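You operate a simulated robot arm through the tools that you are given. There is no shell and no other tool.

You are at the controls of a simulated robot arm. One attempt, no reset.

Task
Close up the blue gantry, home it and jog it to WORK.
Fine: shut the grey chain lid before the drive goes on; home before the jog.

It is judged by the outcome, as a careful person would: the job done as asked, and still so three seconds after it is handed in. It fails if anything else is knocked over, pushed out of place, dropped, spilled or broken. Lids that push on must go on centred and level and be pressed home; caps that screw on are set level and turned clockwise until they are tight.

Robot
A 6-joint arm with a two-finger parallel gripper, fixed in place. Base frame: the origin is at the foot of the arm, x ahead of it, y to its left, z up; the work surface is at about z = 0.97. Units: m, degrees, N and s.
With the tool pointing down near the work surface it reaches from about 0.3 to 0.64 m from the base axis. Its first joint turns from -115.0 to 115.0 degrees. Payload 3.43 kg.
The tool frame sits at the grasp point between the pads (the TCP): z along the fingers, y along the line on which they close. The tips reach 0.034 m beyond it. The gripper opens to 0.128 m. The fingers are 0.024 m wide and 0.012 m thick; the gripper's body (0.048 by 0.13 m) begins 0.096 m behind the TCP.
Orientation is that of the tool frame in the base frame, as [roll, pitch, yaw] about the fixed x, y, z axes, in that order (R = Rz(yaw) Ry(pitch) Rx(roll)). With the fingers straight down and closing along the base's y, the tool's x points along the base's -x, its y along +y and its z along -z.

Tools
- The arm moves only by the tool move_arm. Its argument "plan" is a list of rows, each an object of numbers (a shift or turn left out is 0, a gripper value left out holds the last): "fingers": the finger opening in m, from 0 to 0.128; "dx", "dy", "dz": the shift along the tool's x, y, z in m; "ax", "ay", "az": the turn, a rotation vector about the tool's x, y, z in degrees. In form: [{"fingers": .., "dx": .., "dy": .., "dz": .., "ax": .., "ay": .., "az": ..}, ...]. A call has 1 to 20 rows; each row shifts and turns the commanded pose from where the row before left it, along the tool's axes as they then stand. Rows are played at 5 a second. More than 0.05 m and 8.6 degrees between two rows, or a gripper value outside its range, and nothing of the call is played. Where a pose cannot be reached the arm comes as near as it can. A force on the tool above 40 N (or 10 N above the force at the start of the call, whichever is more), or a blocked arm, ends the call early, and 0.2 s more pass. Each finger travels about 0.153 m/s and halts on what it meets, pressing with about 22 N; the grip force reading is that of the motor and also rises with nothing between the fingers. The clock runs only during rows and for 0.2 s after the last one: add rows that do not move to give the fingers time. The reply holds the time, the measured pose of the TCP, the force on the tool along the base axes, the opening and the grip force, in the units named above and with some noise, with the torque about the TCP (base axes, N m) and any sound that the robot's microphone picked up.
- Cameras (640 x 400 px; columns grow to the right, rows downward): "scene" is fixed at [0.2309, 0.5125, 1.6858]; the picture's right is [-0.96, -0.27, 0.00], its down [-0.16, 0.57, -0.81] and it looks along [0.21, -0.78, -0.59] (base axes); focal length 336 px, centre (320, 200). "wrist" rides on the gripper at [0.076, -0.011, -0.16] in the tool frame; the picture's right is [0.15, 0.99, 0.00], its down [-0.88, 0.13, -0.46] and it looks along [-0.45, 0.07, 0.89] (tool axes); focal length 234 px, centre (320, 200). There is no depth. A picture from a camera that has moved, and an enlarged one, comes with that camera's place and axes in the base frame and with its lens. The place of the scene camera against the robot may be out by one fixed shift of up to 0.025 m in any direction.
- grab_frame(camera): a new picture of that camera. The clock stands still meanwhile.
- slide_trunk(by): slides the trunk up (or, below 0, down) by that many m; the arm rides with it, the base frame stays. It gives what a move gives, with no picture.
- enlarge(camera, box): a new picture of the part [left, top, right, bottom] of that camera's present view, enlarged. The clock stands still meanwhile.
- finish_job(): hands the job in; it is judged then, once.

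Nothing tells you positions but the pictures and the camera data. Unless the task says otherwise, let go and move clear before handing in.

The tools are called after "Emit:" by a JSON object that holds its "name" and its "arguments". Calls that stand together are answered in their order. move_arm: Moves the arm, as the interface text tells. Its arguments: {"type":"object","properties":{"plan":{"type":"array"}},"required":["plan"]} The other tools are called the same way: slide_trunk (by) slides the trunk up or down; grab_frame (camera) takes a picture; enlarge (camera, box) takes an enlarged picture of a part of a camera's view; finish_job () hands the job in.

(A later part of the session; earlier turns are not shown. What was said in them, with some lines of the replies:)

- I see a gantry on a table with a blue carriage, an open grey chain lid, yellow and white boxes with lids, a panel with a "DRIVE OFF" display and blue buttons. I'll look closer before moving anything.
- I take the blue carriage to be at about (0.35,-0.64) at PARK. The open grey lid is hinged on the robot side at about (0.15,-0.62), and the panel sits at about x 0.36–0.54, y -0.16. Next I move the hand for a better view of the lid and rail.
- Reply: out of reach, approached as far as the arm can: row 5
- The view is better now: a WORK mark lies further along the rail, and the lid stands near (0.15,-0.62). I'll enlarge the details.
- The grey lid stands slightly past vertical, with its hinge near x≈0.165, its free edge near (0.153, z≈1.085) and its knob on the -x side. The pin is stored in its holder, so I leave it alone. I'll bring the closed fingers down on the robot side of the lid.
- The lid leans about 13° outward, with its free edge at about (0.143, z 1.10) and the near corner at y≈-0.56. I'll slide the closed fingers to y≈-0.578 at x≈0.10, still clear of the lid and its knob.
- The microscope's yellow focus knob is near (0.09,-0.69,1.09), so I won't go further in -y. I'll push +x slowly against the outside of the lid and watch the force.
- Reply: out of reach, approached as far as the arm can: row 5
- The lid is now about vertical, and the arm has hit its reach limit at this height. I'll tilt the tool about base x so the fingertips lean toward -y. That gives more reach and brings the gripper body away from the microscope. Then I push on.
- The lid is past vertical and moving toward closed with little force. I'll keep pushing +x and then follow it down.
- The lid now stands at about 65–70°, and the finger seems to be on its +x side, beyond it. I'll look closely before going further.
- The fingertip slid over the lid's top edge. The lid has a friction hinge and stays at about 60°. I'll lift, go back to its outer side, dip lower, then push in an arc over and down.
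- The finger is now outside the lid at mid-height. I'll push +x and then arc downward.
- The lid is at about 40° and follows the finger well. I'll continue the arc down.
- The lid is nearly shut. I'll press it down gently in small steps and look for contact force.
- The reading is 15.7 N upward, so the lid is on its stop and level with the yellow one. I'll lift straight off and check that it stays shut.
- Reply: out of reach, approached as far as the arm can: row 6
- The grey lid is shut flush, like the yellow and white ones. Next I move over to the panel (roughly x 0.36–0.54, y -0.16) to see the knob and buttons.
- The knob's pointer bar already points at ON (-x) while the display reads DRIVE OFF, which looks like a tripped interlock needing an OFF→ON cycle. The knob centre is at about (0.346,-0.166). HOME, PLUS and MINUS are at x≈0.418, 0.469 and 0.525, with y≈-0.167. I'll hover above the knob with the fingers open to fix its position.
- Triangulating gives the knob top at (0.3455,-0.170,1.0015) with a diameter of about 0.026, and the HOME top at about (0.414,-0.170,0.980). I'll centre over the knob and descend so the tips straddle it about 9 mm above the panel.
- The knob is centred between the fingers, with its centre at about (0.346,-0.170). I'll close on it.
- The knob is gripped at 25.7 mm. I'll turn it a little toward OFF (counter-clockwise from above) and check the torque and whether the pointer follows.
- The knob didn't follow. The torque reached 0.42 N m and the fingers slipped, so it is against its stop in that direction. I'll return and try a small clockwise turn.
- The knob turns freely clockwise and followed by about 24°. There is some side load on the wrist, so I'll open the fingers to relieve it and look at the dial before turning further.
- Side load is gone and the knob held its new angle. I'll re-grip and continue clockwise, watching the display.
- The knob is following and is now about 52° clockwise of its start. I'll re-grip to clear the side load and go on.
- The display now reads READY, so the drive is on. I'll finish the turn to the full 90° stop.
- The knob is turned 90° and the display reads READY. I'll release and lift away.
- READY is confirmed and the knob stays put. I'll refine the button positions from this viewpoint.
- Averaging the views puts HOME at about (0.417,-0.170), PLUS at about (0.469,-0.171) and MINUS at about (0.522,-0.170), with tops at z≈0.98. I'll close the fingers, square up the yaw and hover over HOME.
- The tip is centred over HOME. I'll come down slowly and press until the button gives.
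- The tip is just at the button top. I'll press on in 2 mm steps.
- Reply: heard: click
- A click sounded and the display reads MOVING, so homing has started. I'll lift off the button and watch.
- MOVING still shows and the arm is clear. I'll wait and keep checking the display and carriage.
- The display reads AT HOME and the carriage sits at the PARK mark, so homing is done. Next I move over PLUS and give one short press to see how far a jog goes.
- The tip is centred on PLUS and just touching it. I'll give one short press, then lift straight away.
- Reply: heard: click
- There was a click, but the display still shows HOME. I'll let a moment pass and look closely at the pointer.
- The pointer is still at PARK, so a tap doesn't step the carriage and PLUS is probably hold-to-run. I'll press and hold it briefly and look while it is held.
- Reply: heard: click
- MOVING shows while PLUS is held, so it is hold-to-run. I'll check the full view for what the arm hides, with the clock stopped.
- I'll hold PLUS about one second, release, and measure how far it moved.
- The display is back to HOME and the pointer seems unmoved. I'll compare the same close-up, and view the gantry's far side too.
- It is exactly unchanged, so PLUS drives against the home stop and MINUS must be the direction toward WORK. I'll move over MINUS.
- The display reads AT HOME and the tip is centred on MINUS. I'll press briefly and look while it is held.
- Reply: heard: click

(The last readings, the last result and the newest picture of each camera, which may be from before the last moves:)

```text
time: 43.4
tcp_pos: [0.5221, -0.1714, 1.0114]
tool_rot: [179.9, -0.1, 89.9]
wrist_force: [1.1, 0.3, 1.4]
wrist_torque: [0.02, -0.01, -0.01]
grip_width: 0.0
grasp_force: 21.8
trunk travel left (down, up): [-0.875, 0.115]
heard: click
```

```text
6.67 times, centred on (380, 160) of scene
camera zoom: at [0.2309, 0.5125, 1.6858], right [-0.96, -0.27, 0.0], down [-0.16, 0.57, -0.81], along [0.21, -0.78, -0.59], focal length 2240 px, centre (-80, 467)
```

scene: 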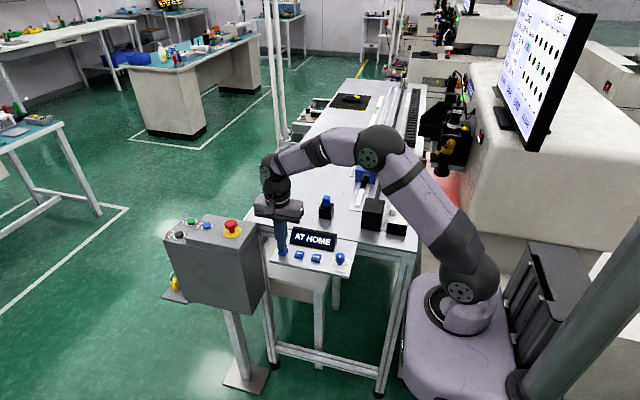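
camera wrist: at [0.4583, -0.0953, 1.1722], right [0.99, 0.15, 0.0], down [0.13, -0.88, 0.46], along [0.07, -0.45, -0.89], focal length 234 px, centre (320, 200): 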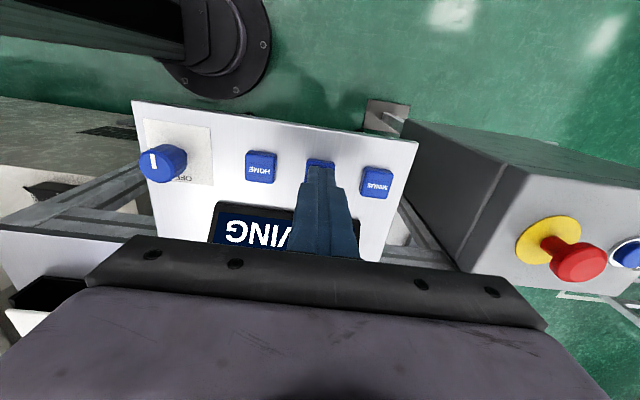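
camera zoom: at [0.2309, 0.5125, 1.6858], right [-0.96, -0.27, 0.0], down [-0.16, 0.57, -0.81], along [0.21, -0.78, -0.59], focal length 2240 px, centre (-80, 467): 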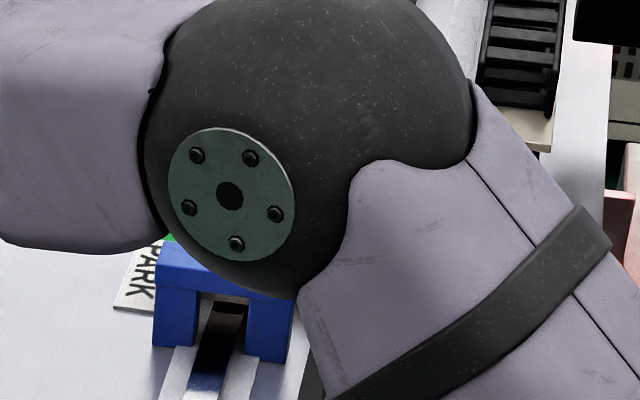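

MOVING shows again, and the elbow hides the pointer. I'll hold half a second more, release, and see what the display says.

Emit:
{"name": "move_arm", "arguments": {"plan": [{}, {}, {"dz": -0.02}]}}

Emit:
{"name": "enlarge", "arguments": {"camera": "scene", "box": [260, 200, 400, 290]}}

Emit:
{"name": "enlarge", "arguments": {"camera": "scene", "box": [300, 90, 460, 190]}}

```text
time: 44.2
tcp_pos: [0.5213, -0.1705, 1.0296]
tool_rot: [-180.0, 0.0, 90.0]
wrist_force: [-0.2, 0.5, -0.1]
wrist_torque: [-0.04, -0.04, 0.0]
grip_width: 0.0003
grasp_force: 22.0
trunk travel left (down, up): [-0.875, 0.115]
```

```text
4.44 times, centred on (330, 245) of scene
camera zoom: at [0.2309, 0.5125, 1.6858], right [-0.96, -0.27, 0.0], down [-0.16, 0.57, -0.81], along [0.21, -0.78, -0.59], focal length 1493 px, centre (276, 0)
```

zoom: 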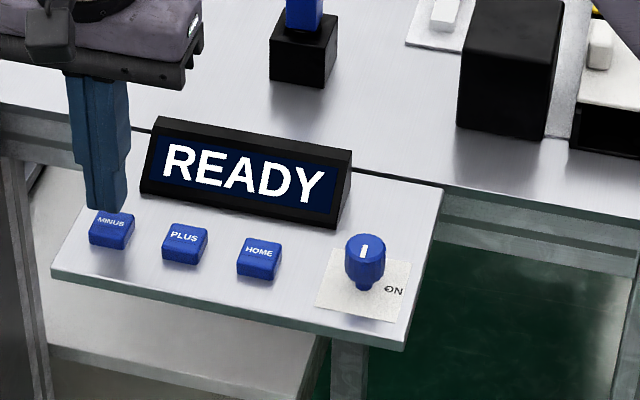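

```text
4.00 times, centred on (380, 140) of scene
camera zoom: at [0.2309, 0.5125, 1.6858], right [-0.96, -0.27, 0.0], down [-0.16, 0.57, -0.81], along [0.21, -0.78, -0.59], focal length 1344 px, centre (80, 440)
```

zoom: 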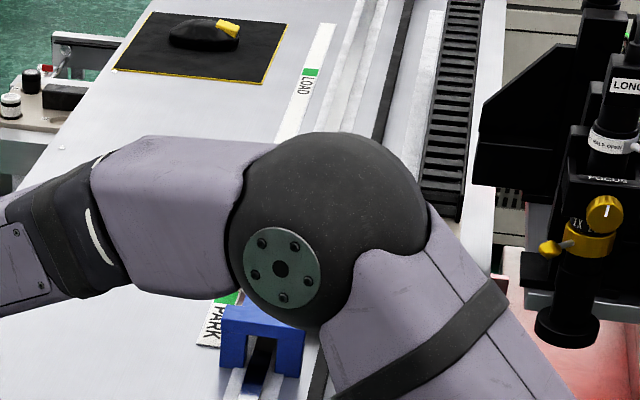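

READY shows, so the carriage left home when MINUS was held. I'll lift and retreat to the starting pose, from which the rail is visible, to measure how far it went.

Emit:
{"name": "move_arm", "arguments": {"plan": [{"dz": -0.04}, {"dz": -0.04}, {"dx": -0.024, "dy": -0.0335, "dz": -0.02}, {"dx": -0.024, "dy": -0.0335, "dz": -0.02}, {"dx": -0.024, "dy": -0.0335, "dz": -0.02}, {"dx": -0.024, "dy": -0.0335, "dz": -0.02}, {"dx": -0.024, "dy": -0.0335, "dz": -0.02}, {"dx": -0.024, "dy": -0.0335, "dz": -0.02}, {"dx": -0.024, "dy": -0.0335, "dz": -0.02}, {"dx": -0.024, "dy": -0.0335, "dz": -0.02}, {}]}}

Emit:
{"name": "grab_frame", "arguments": {"camera": "scene"}}

Emit:
{"name": "enlarge", "arguments": {"camera": "scene", "box": [310, 80, 470, 180]}}

Emit:
{"name": "grab_frame", "arguments": {"camera": "wrist"}}

```text
time: 46.6
tcp_pos: [0.2542, -0.3651, 1.2708]
tool_rot: [-180.0, -0.1, 90.0]
wrist_force: [0.1, 0.4, -0.9]
wrist_torque: [-0.03, 0.01, 0.01]
grip_width: 0.0001
grasp_force: 22.2
trunk travel left (down, up): [-0.875, 0.115]
```

```text
taken
```

scene: 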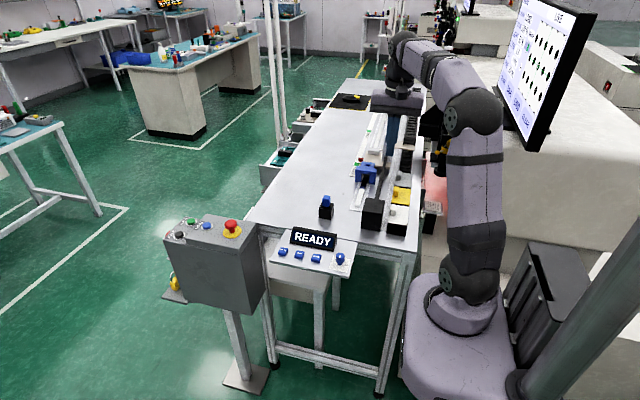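

```text
4.00 times, centred on (390, 130) of scene
camera zoom: at [0.2309, 0.5125, 1.6858], right [-0.96, -0.27, 0.0], down [-0.16, 0.57, -0.81], along [0.21, -0.78, -0.59], focal length 1344 px, centre (40, 480)
```

zoom: 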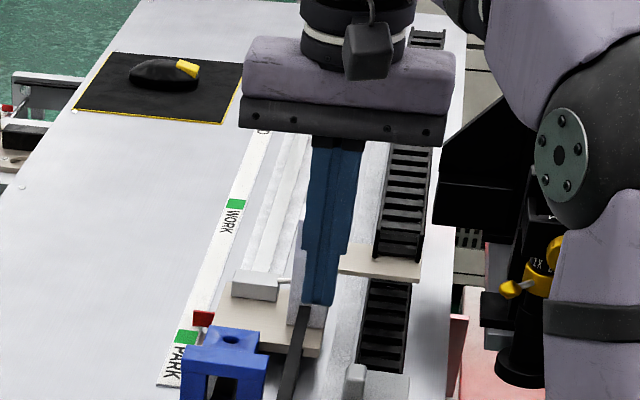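

```text
taken
camera wrist: at [0.2448, -0.2894, 1.4316], right [0.99, 0.15, 0.0], down [0.13, -0.88, 0.46], along [0.07, -0.45, -0.89], focal length 234 px, centre (320, 200)
```

wrist: 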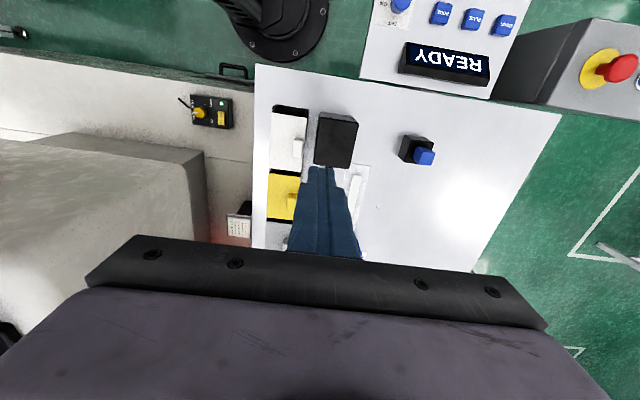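

The pointer has moved about 26 mm from PARK toward WORK (at roughly 0.04 m/s), so MINUS is the right direction. I'll measure pointer and mark positions more precisely.

Emit:
{"name": "enlarge", "arguments": {"camera": "scene", "box": [340, 140, 380, 165]}}

Emit:
{"name": "enlarge", "arguments": {"camera": "scene", "box": [350, 120, 390, 145]}}

```text
16.00 times, centred on (360, 152) of scene
camera zoom: at [0.2309, 0.5125, 1.6858], right [-0.96, -0.27, 0.0], down [-0.16, 0.57, -0.81], along [0.21, -0.78, -0.59], focal length 5376 px, centre (-320, 960)
```

zoom: 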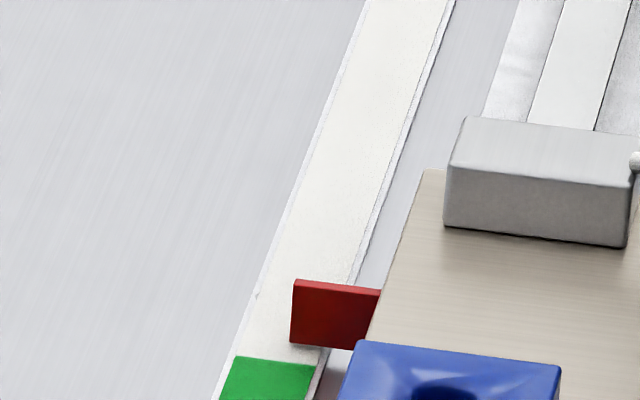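

```text
16.00 times, centred on (370, 132) of scene
camera zoom: at [0.2309, 0.5125, 1.6858], right [-0.96, -0.27, 0.0], down [-0.16, 0.57, -0.81], along [0.21, -0.78, -0.59], focal length 5376 px, centre (-480, 1280)
```

zoom: 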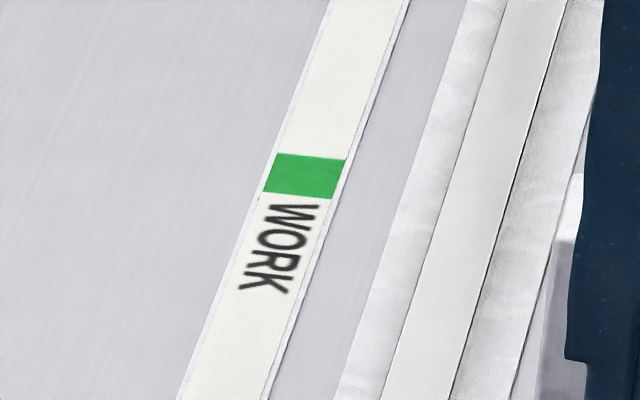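

The WORK mark centre is about 0.32 m further along, and the jog speed is about 0.04 m/s. I'll go back to MINUS and make a long hold that stops short of WORK, then measure again.

Emit:
{"name": "move_arm", "arguments": {"plan": [{"dx": 0.024, "dy": 0.0335, "dz": 0.02}, {"dx": 0.024, "dy": 0.0335, "dz": 0.02}, {"dx": 0.024, "dy": 0.0335, "dz": 0.02}, {"dx": 0.024, "dy": 0.0335, "dz": 0.02}, {"dx": 0.024, "dy": 0.0335, "dz": 0.02}, {"dx": 0.024, "dy": 0.0335, "dz": 0.02}, {"dx": 0.024, "dy": 0.0335, "dz": 0.02}, {"dx": 0.0255, "dy": 0.0333, "dz": 0.02}, {}, {"dz": 0.04}, {"dz": 0.03}, {"dz": 0.0225}, {}]}}

Emit:
{"name": "enlarge", "arguments": {"camera": "wrist", "box": [220, 80, 420, 205]}}

Emit:
{"name": "enlarge", "arguments": {"camera": "scene", "box": [260, 200, 400, 290]}}

```text
time: 49.4
tcp_pos: [0.5206, -0.1726, 1.0176]
tool_rot: [180.0, -0.1, 90.0]
wrist_force: [0.6, 0.6, 0.3]
wrist_torque: [0.05, -0.02, 0.01]
grip_width: 0.0
grasp_force: 21.9
trunk travel left (down, up): [-0.875, 0.115]
```

```text
3.20 times, centred on (320, 142) of wrist
camera zoom: at [0.5108, -0.0953, 1.1775], right [0.99, 0.15, 0.0], down [0.13, -0.88, 0.46], along [0.07, -0.45, -0.89], focal length 749 px, centre (320, 384)
```

zoom: 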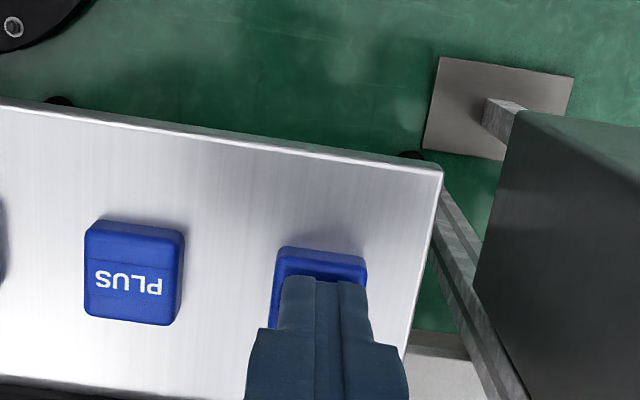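

```text
4.44 times, centred on (330, 245) of scene
camera zoom: at [0.2309, 0.5125, 1.6858], right [-0.96, -0.27, 0.0], down [-0.16, 0.57, -0.81], along [0.21, -0.78, -0.59], focal length 1493 px, centre (276, 0)
```

zoom: 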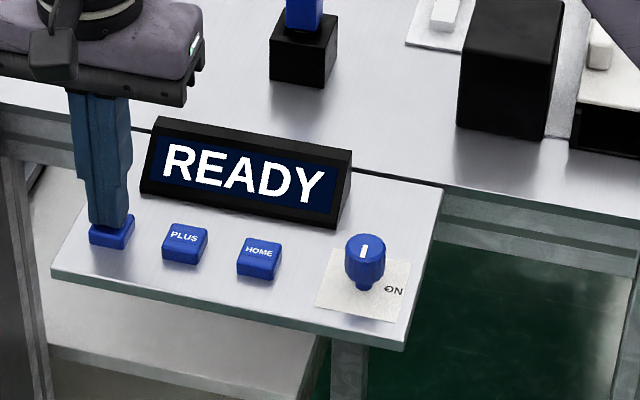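

The fingertip is back on MINUS, just touching, and READY shows. I'll press and confirm that it starts moving.

Emit:
{"name": "move_arm", "arguments": {"plan": [{"dz": 0.004}, {"dz": 0.004}]}}

Emit:
{"name": "enlarge", "arguments": {"camera": "scene", "box": [260, 200, 400, 290]}}

```text
time: 50.0
tcp_pos: [0.5218, -0.1717, 1.0104]
tool_rot: [-180.0, 0.1, 90.0]
wrist_force: [-0.8, -0.8, 1.4]
wrist_torque: [-0.04, 0.0, 0.0]
grip_width: 0.0
grasp_force: 21.9
trunk travel left (down, up): [-0.875, 0.115]
heard: click
```

```text
4.44 times, centred on (330, 245) of scene
camera zoom: at [0.2309, 0.5125, 1.6858], right [-0.96, -0.27, 0.0], down [-0.16, 0.57, -0.81], along [0.21, -0.78, -0.59], focal length 1493 px, centre (276, 0)
```

zoom: 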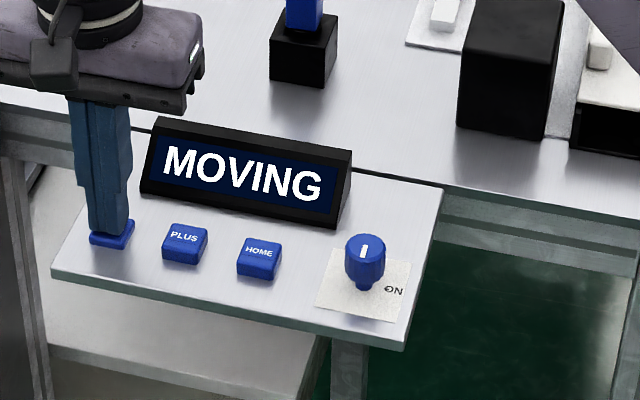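

It is moving. I'll hold about two seconds and check what can be seen.

Emit:
{"name": "move_arm", "arguments": {"plan": [{}, {}, {}, {}, {}, {}, {}, {}, {}, {}]}}

Emit:
{"name": "enlarge", "arguments": {"camera": "scene", "box": [300, 90, 460, 190]}}

Emit:
{"name": "enlarge", "arguments": {"camera": "scene", "box": [260, 200, 400, 290]}}

```text
time: 52.2
tcp_pos: [0.5219, -0.1708, 1.0107]
tool_rot: [-179.9, -0.1, 90.0]
wrist_force: [0.3, -0.3, 1.8]
wrist_torque: [-0.06, -0.04, 0.03]
grip_width: 0.0
grasp_force: 22.1
trunk travel left (down, up): [-0.875, 0.115]
```

```text
4.00 times, centred on (380, 140) of scene
camera zoom: at [0.2309, 0.5125, 1.6858], right [-0.96, -0.27, 0.0], down [-0.16, 0.57, -0.81], along [0.21, -0.78, -0.59], focal length 1344 px, centre (80, 440)
```

zoom: 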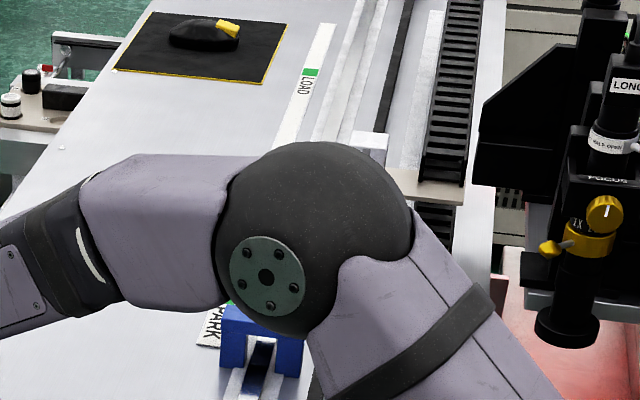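

```text
4.44 times, centred on (330, 245) of scene
camera zoom: at [0.2309, 0.5125, 1.6858], right [-0.96, -0.27, 0.0], down [-0.16, 0.57, -0.81], along [0.21, -0.78, -0.59], focal length 1493 px, centre (276, 0)
```

zoom: 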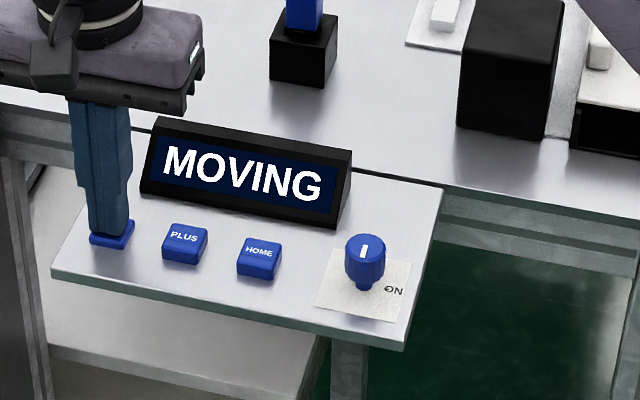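

The chain bracket is visible beside the elbow and shows about 0.09 m of travel so far, which fits about 0.04 m/s. I'll hold on.

Emit:
{"name": "move_arm", "arguments": {"plan": [{}, {}, {}, {}, {}, {}, {}, {}, {}, {}]}}

Emit:
{"name": "enlarge", "arguments": {"camera": "scene", "box": [310, 80, 470, 180]}}

```text
time: 54.4
tcp_pos: [0.5203, -0.171, 1.011]
tool_rot: [-179.9, 0.0, 89.9]
wrist_force: [-0.4, -0.2, 1.9]
wrist_torque: [-0.01, 0.0, 0.0]
grip_width: 0.0
grasp_force: 21.8
trunk travel left (down, up): [-0.875, 0.115]
```

```text
4.00 times, centred on (390, 130) of scene
camera zoom: at [0.2309, 0.5125, 1.6858], right [-0.96, -0.27, 0.0], down [-0.16, 0.57, -0.81], along [0.21, -0.78, -0.59], focal length 1344 px, centre (40, 480)
```

zoom: 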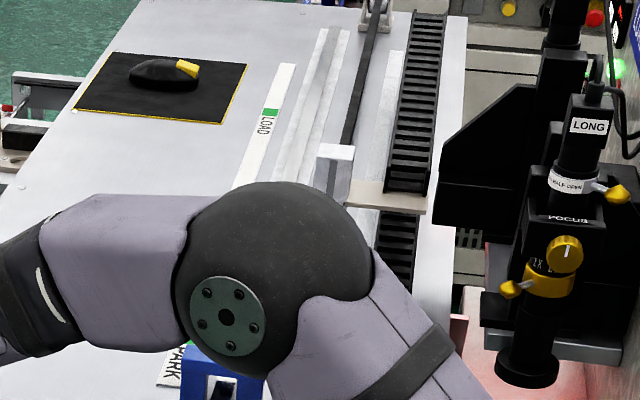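

It is about 0.14–0.15 m short of WORK. I'll hold another 2.8 s, release just short, and check from the clear pose.

Emit:
{"name": "move_arm", "arguments": {"plan": [{}, {}, {}, {}, {}, {}, {}, {}, {}, {}, {}, {}, {}, {}, {"dz": -0.02}]}}

Emit:
{"name": "enlarge", "arguments": {"camera": "scene", "box": [310, 80, 470, 180]}}

Emit:
{"name": "enlarge", "arguments": {"camera": "scene", "box": [260, 200, 400, 290]}}

```text
time: 57.6
tcp_pos: [0.5197, -0.1707, 1.0312]
tool_rot: [180.0, 0.0, 90.0]
wrist_force: [0.1, -0.2, 0.1]
wrist_torque: [-0.01, -0.03, 0.01]
grip_width: 0.0002
grasp_force: 22.2
trunk travel left (down, up): [-0.875, 0.115]
```

```text
4.00 times, centred on (390, 130) of scene
camera zoom: at [0.2309, 0.5125, 1.6858], right [-0.96, -0.27, 0.0], down [-0.16, 0.57, -0.81], along [0.21, -0.78, -0.59], focal length 1344 px, centre (40, 480)
```

zoom: 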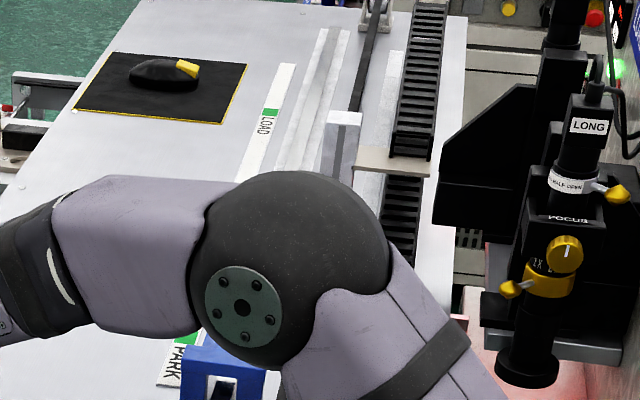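

```text
4.44 times, centred on (330, 245) of scene
camera zoom: at [0.2309, 0.5125, 1.6858], right [-0.96, -0.27, 0.0], down [-0.16, 0.57, -0.81], along [0.21, -0.78, -0.59], focal length 1493 px, centre (276, 0)
```

zoom: 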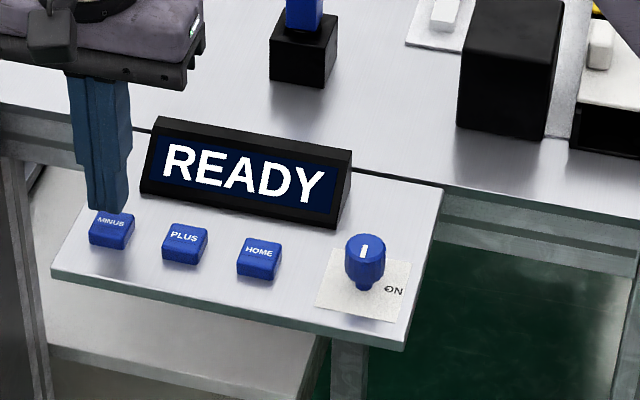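

It stopped and shows READY. I'll retreat to the clear pose and measure the pointer against the WORK mark.

Emit:
{"name": "move_arm", "arguments": {"plan": [{"dz": -0.04}, {"dz": -0.04}, {"dx": -0.024, "dy": -0.0335, "dz": -0.02}, {"dx": -0.024, "dy": -0.0335, "dz": -0.02}, {"dx": -0.024, "dy": -0.0335, "dz": -0.02}, {"dx": -0.024, "dy": -0.0335, "dz": -0.02}, {"dx": -0.024, "dy": -0.0335, "dz": -0.02}, {"dx": -0.024, "dy": -0.0335, "dz": -0.02}, {"dx": -0.024, "dy": -0.0335, "dz": -0.02}, {"dx": -0.024, "dy": -0.0335, "dz": -0.02}, {}]}}

Emit:
{"name": "enlarge", "arguments": {"camera": "scene", "box": [310, 80, 470, 180]}}

Emit:
{"name": "enlarge", "arguments": {"camera": "scene", "box": [350, 120, 390, 145]}}

```text
time: 60.0
tcp_pos: [0.2524, -0.3634, 1.2684]
tool_rot: [-180.0, 0.0, 90.0]
wrist_force: [0.2, 0.4, -0.1]
wrist_torque: [0.02, 0.01, 0.03]
grip_width: 0.0
grasp_force: 21.4
trunk travel left (down, up): [-0.875, 0.115]
```

```text
4.00 times, centred on (390, 130) of scene
camera zoom: at [0.2309, 0.5125, 1.6858], right [-0.96, -0.27, 0.0], down [-0.16, 0.57, -0.81], along [0.21, -0.78, -0.59], focal length 1344 px, centre (40, 480)
```

zoom: 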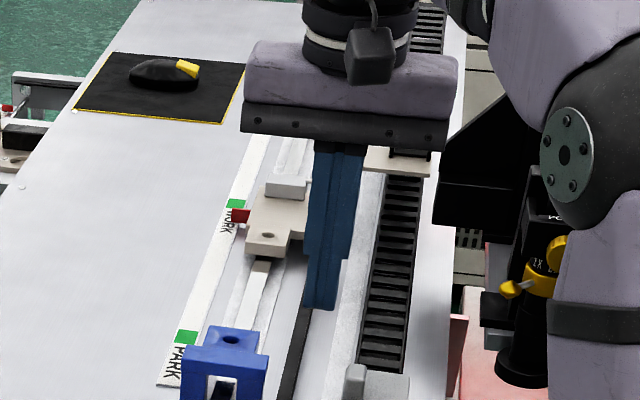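

```text
16.00 times, centred on (370, 132) of scene
camera zoom: at [0.2309, 0.5125, 1.6858], right [-0.96, -0.27, 0.0], down [-0.16, 0.57, -0.81], along [0.21, -0.78, -0.59], focal length 5376 px, centre (-480, 1280)
```

zoom: 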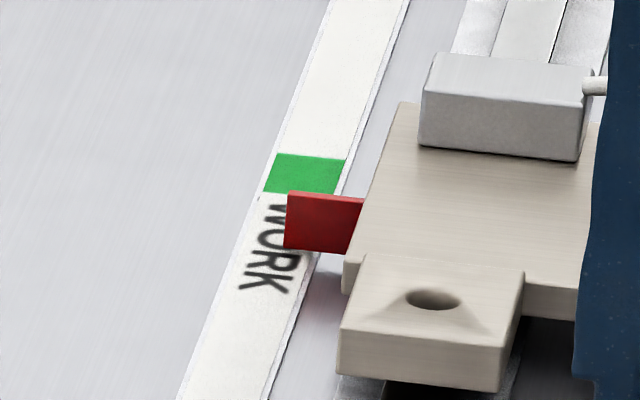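

The pointer is about 50 mm short of the WORK mark's centre. I'll take a second viewpoint with the wrist camera to see how the red flag's height biases this reading.

Emit:
{"name": "move_arm", "arguments": {"plan": [{"az": -8.2}, {"az": -8.2}, {"az": -8.2}, {"az": -8.2}, {"az": -8.2}, {"az": -8.2}, {"az": -8.2}, {"az": -8.2}, {"az": -8.2}, {"az": -8.2}, {"az": -8.0}, {"dx": 0.027, "dy": -0.04}, {"dx": 0.027, "dy": -0.04}, {"dx": 0.027, "dy": -0.04}, {}]}}

Emit:
{"name": "grab_frame", "arguments": {"camera": "wrist"}}

Emit:
{"name": "enlarge", "arguments": {"camera": "wrist", "box": [0, 160, 112, 230]}}

```text
time: 63.2
tcp_pos: [0.1722, -0.4801, 1.2697]
tool_rot: [-179.9, 0.0, -179.9]
wrist_force: [0.0, 0.3, -0.4]
wrist_torque: [-0.02, 0.06, -0.02]
grip_width: 0.0
grasp_force: 21.7
trunk travel left (down, up): [-0.875, 0.115]
```

```text
taken
camera wrist: at [0.0986, -0.4905, 1.4301], right [-0.15, 0.99, 0.0], down [0.88, 0.13, 0.46], along [0.45, 0.07, -0.89], focal length 234 px, centre (320, 200)
```

wrist: 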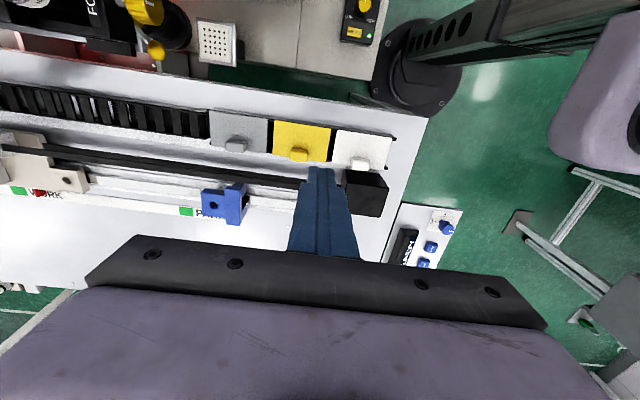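

```text
5.71 times, centred on (56, 195) of wrist
camera zoom: at [0.0986, -0.4905, 1.4301], right [-0.15, 0.99, 0.0], down [0.88, 0.13, 0.46], along [0.45, 0.07, -0.89], focal length 1338 px, centre (1829, 229)
```

zoom: 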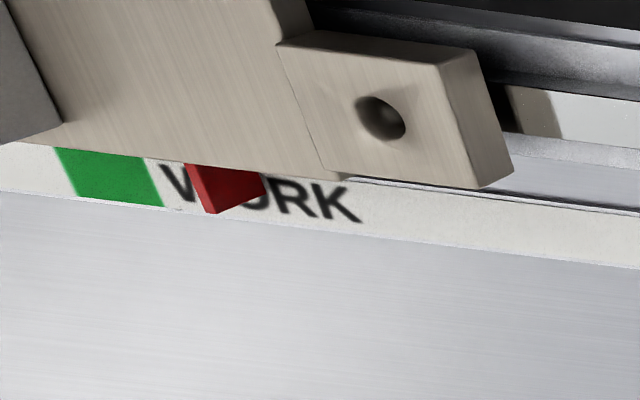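

Both views agree that about 55 mm remains, with the flag bottom only about 2 mm above the scale. At about 0.036 m/s that is six hold rows with the same press routine. I'll go back to the approach pose.

Emit:
{"name": "move_arm", "arguments": {"plan": [{"dx": -0.027, "dy": 0.04}, {"dx": -0.027, "dy": 0.04}, {"dx": -0.027, "dy": 0.04}, {"az": 8.2}, {"az": 8.2}, {"az": 8.2}, {"az": 8.2}, {"az": 8.2}, {"az": 8.2}, {"az": 8.2}, {"az": 8.2}, {"az": 8.2}, {"az": 8.2}, {"az": 8.0}, {}]}}

```text
time: 66.4
tcp_pos: [0.2534, -0.3627, 1.2699]
tool_rot: [-180.0, 0.0, 89.9]
wrist_force: [-0.2, -0.5, -0.2]
wrist_torque: [0.0, 0.0, -0.02]
grip_width: 0.0004
grasp_force: 22.2
trunk travel left (down, up): [-0.875, 0.115]
```

The hand is at the approach pose with the fingers closed. I'll go down to MINUS again.

Emit:
{"name": "move_arm", "arguments": {"plan": [{"dx": 0.024, "dy": 0.0335, "dz": 0.02}, {"dx": 0.024, "dy": 0.0335, "dz": 0.02}, {"dx": 0.024, "dy": 0.0335, "dz": 0.02}, {"dx": 0.024, "dy": 0.0335, "dz": 0.02}, {"dx": 0.024, "dy": 0.0335, "dz": 0.02}, {"dx": 0.024, "dy": 0.0335, "dz": 0.02}, {"dx": 0.024, "dy": 0.0335, "dz": 0.02}, {"dx": 0.0235, "dy": 0.0335, "dz": 0.02}, {}, {"dz": 0.04}, {"dz": 0.03}, {"dz": 0.0222}, {}]}}

Emit:
{"name": "enlarge", "arguments": {"camera": "wrist", "box": [220, 80, 420, 205]}}

Emit:
{"name": "enlarge", "arguments": {"camera": "scene", "box": [260, 200, 400, 290]}}

```text
time: 69.2
tcp_pos: [0.522, -0.1696, 1.018]
tool_rot: [179.9, 0.0, 90.1]
wrist_force: [1.0, 0.2, 0.5]
wrist_torque: [0.0, -0.02, 0.01]
grip_width: 0.0
grasp_force: 21.6
trunk travel left (down, up): [-0.875, 0.115]
```

```text
3.20 times, centred on (320, 142) of wrist
camera zoom: at [0.5114, -0.0939, 1.1784], right [0.99, 0.15, 0.0], down [0.13, -0.88, 0.46], along [0.07, -0.45, -0.89], focal length 749 px, centre (320, 384)
```

zoom: 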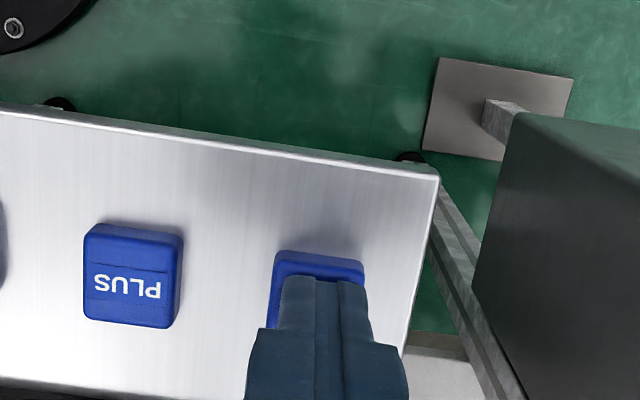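

```text
4.44 times, centred on (330, 245) of scene
camera zoom: at [0.2309, 0.5125, 1.6858], right [-0.96, -0.27, 0.0], down [-0.16, 0.57, -0.81], along [0.21, -0.78, -0.59], focal length 1493 px, centre (276, 0)
```

zoom: 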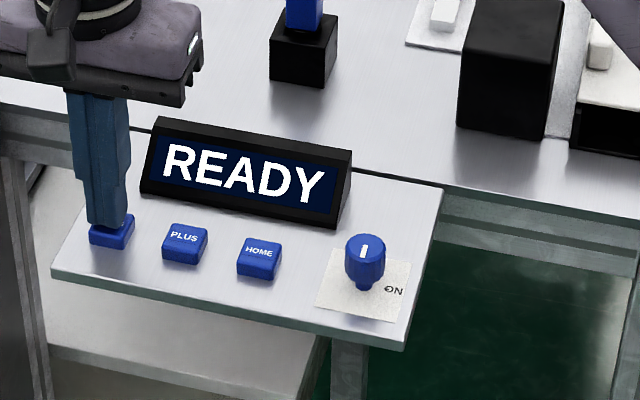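

The tip is on MINUS at the same height as before. I'll press with the same routine.

Emit:
{"name": "move_arm", "arguments": {"plan": [{"dz": 0.004}, {"dz": 0.004}]}}

```text
time: 69.8
tcp_pos: [0.5221, -0.1699, 1.0099]
tool_rot: [-180.0, 0.1, 90.0]
wrist_force: [0.9, 0.2, 2.6]
wrist_torque: [0.05, -0.01, -0.03]
grip_width: 0.0001
grasp_force: 21.7
trunk travel left (down, up): [-0.875, 0.115]
heard: click
```

It clicked. I'll hold for the equivalent of six rows, glance at the bracket, then lift.

Emit:
{"name": "move_arm", "arguments": {"plan": [{}, {}, {}, {}, {}, {}, {"dz": -0.02}]}}

Emit:
{"name": "enlarge", "arguments": {"camera": "scene", "box": [260, 200, 400, 290]}}

Emit:
{"name": "enlarge", "arguments": {"camera": "scene", "box": [310, 80, 470, 180]}}

```text
time: 71.4
tcp_pos: [0.522, -0.1719, 1.0293]
tool_rot: [180.0, 0.1, 90.0]
wrist_force: [0.3, 1.0, 0.0]
wrist_torque: [-0.01, 0.0, 0.02]
grip_width: 0.0001
grasp_force: 22.2
trunk travel left (down, up): [-0.875, 0.115]
```

```text
4.44 times, centred on (330, 245) of scene
camera zoom: at [0.2309, 0.5125, 1.6858], right [-0.96, -0.27, 0.0], down [-0.16, 0.57, -0.81], along [0.21, -0.78, -0.59], focal length 1493 px, centre (276, 0)
```

zoom: 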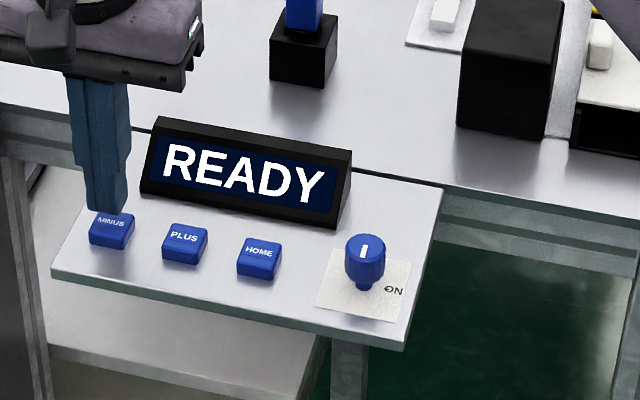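

```text
4.00 times, centred on (390, 130) of scene
camera zoom: at [0.2309, 0.5125, 1.6858], right [-0.96, -0.27, 0.0], down [-0.16, 0.57, -0.81], along [0.21, -0.78, -0.59], focal length 1344 px, centre (40, 480)
```

zoom: 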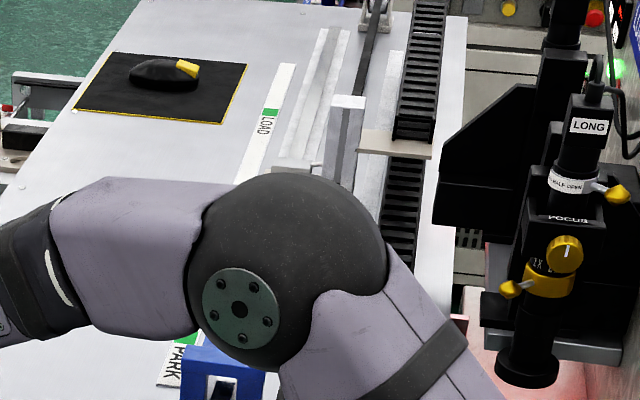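

Released, and the display shows READY. I'll retreat to the clear pose and check the pointer against the WORK mark.

Emit:
{"name": "move_arm", "arguments": {"plan": [{"dz": -0.04}, {"dz": -0.04}, {"dx": -0.024, "dy": -0.0335, "dz": -0.02}, {"dx": -0.024, "dy": -0.0335, "dz": -0.02}, {"dx": -0.024, "dy": -0.0335, "dz": -0.02}, {"dx": -0.024, "dy": -0.0335, "dz": -0.02}, {"dx": -0.024, "dy": -0.0335, "dz": -0.02}, {"dx": -0.024, "dy": -0.0335, "dz": -0.02}, {"dx": -0.024, "dy": -0.0335, "dz": -0.02}, {"dx": -0.024, "dy": -0.0335, "dz": -0.02}, {}]}}

Emit:
{"name": "enlarge", "arguments": {"camera": "scene", "box": [350, 120, 390, 145]}}

Emit:
{"name": "grab_frame", "arguments": {"camera": "scene"}}

```text
time: 73.8
tcp_pos: [0.2519, -0.3628, 1.2687]
tool_rot: [-179.9, 0.0, 90.0]
wrist_force: [-0.5, 0.3, -0.6]
wrist_torque: [-0.01, 0.01, -0.02]
grip_width: 0.0
grasp_force: 21.3
trunk travel left (down, up): [-0.875, 0.115]
```

```text
16.00 times, centred on (370, 132) of scene
camera zoom: at [0.2309, 0.5125, 1.6858], right [-0.96, -0.27, 0.0], down [-0.16, 0.57, -0.81], along [0.21, -0.78, -0.59], focal length 5376 px, centre (-480, 1280)
```

zoom: 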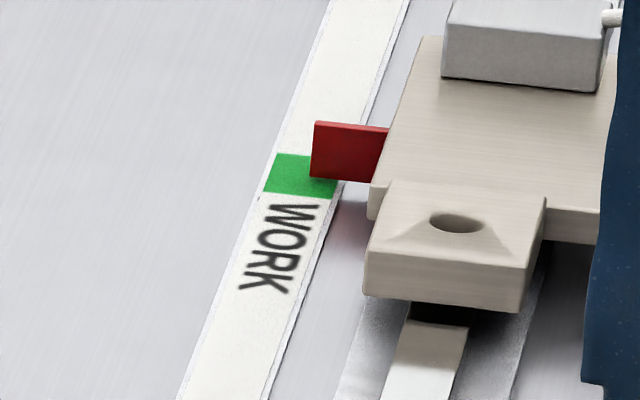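

```text
taken
```

scene: 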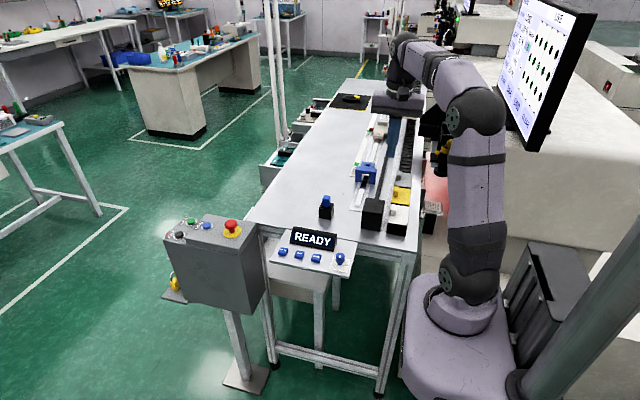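

From the scene view, the flag's foot sits on the WORK mark's centre line, as it did at PARK when homed. I'll confirm from the wrist camera's second viewpoint.

Emit:
{"name": "move_arm", "arguments": {"plan": [{"az": -8.2}, {"az": -8.2}, {"az": -8.2}, {"az": -8.2}, {"az": -8.2}, {"az": -8.2}, {"az": -8.2}, {"az": -8.2}, {"az": -8.2}, {"az": -8.2}, {"az": -8.0}, {"dx": 0.027, "dy": -0.04}, {"dx": 0.027, "dy": -0.04}, {"dx": 0.027, "dy": -0.04}, {}]}}

Emit:
{"name": "grab_frame", "arguments": {"camera": "wrist"}}

Emit:
{"name": "enlarge", "arguments": {"camera": "wrist", "box": [0, 160, 64, 200]}}

Emit:
{"name": "enlarge", "arguments": {"camera": "wrist", "box": [140, 170, 252, 240]}}

Emit:
{"name": "enlarge", "arguments": {"camera": "scene", "box": [260, 200, 400, 290]}}

```text
time: 77.0
tcp_pos: [0.1736, -0.4797, 1.2691]
tool_rot: [-180.0, 0.1, -179.9]
wrist_force: [0.2, -0.2, 0.3]
wrist_torque: [-0.01, -0.01, -0.05]
grip_width: 0.0003
grasp_force: 22.4
trunk travel left (down, up): [-0.875, 0.115]
```

```text
taken
camera wrist: at [0.0988, -0.4903, 1.43], right [-0.15, 0.99, 0.0], down [0.88, 0.13, 0.46], along [0.45, 0.07, -0.89], focal length 234 px, centre (320, 200)
```

wrist: 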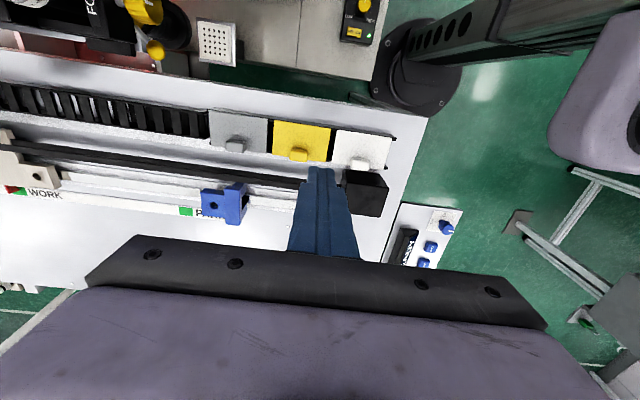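

```text
10.00 times, centred on (32, 180) of wrist
camera zoom: at [0.0988, -0.4903, 1.43], right [-0.15, 0.99, 0.0], down [0.88, 0.13, 0.46], along [0.45, 0.07, -0.89], focal length 2342 px, centre (3200, 400)
```

zoom: 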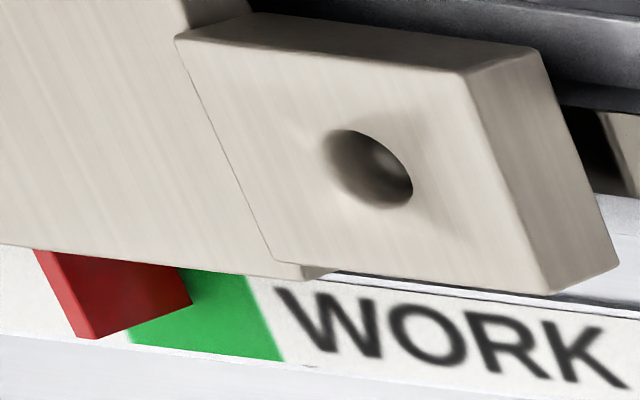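

```text
5.71 times, centred on (196, 205) of wrist
camera zoom: at [0.0988, -0.4903, 1.43], right [-0.15, 0.99, 0.0], down [0.88, 0.13, 0.46], along [0.45, 0.07, -0.89], focal length 1338 px, centre (1029, 171)
```

zoom: 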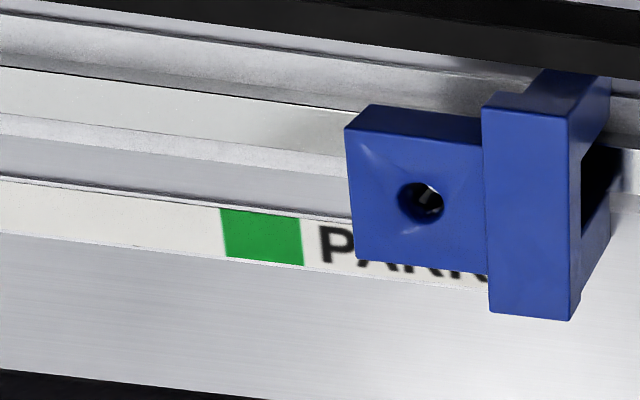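

```text
4.44 times, centred on (330, 245) of scene
camera zoom: at [0.2309, 0.5125, 1.6858], right [-0.96, -0.27, 0.0], down [-0.16, 0.57, -0.81], along [0.21, -0.78, -0.59], focal length 1493 px, centre (276, 0)
```

zoom: 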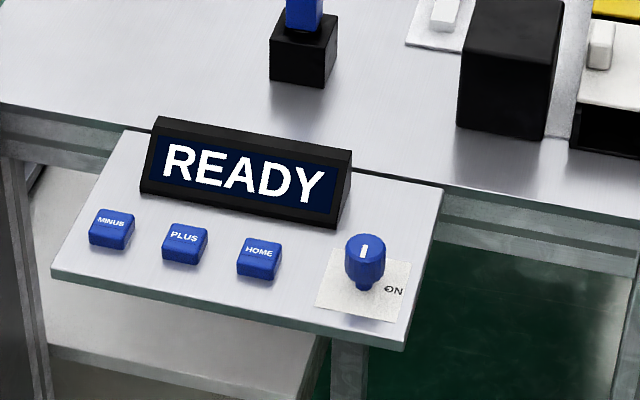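

Both views put the red pointer within about 2 mm of the WORK mark's centre. The grey lid is still shut, the drive shows READY after a proper homing, nothing else has been disturbed and the arm is clear, so I'm handing in.

Emit:
{"name": "finish_job", "arguments": {}}

```text
The job is handed in.
```

The blue gantry is closed up, homed and jogged to WORK, and I've handed the job in. I haven't had the judged result back.

- **Lid:** the grey chain lid was shut and pressed onto its stop before the drive went on. It was still flush with the yellow and white lids in the last picture.
- **Drive:** the display read READY after I turned the knob about 90° clockwise. Its white bar pointed at ON while the drive was still off, so the bar doesn't match the labels. I went by the display.
- **Home:** one press of HOME took the carriage to the PARK mark, and the display read AT HOME.
- **Jog:** I pressed PLUS first, but it only pushes against the home stop and the carriage did not move. Holding MINUS moves it toward WORK. By two camera views, the red pointer stopped within about 2 mm of the centre of the WORK mark.

The drive is still on, and the arm is clear of everything. I saw nothing else moved or knocked over.
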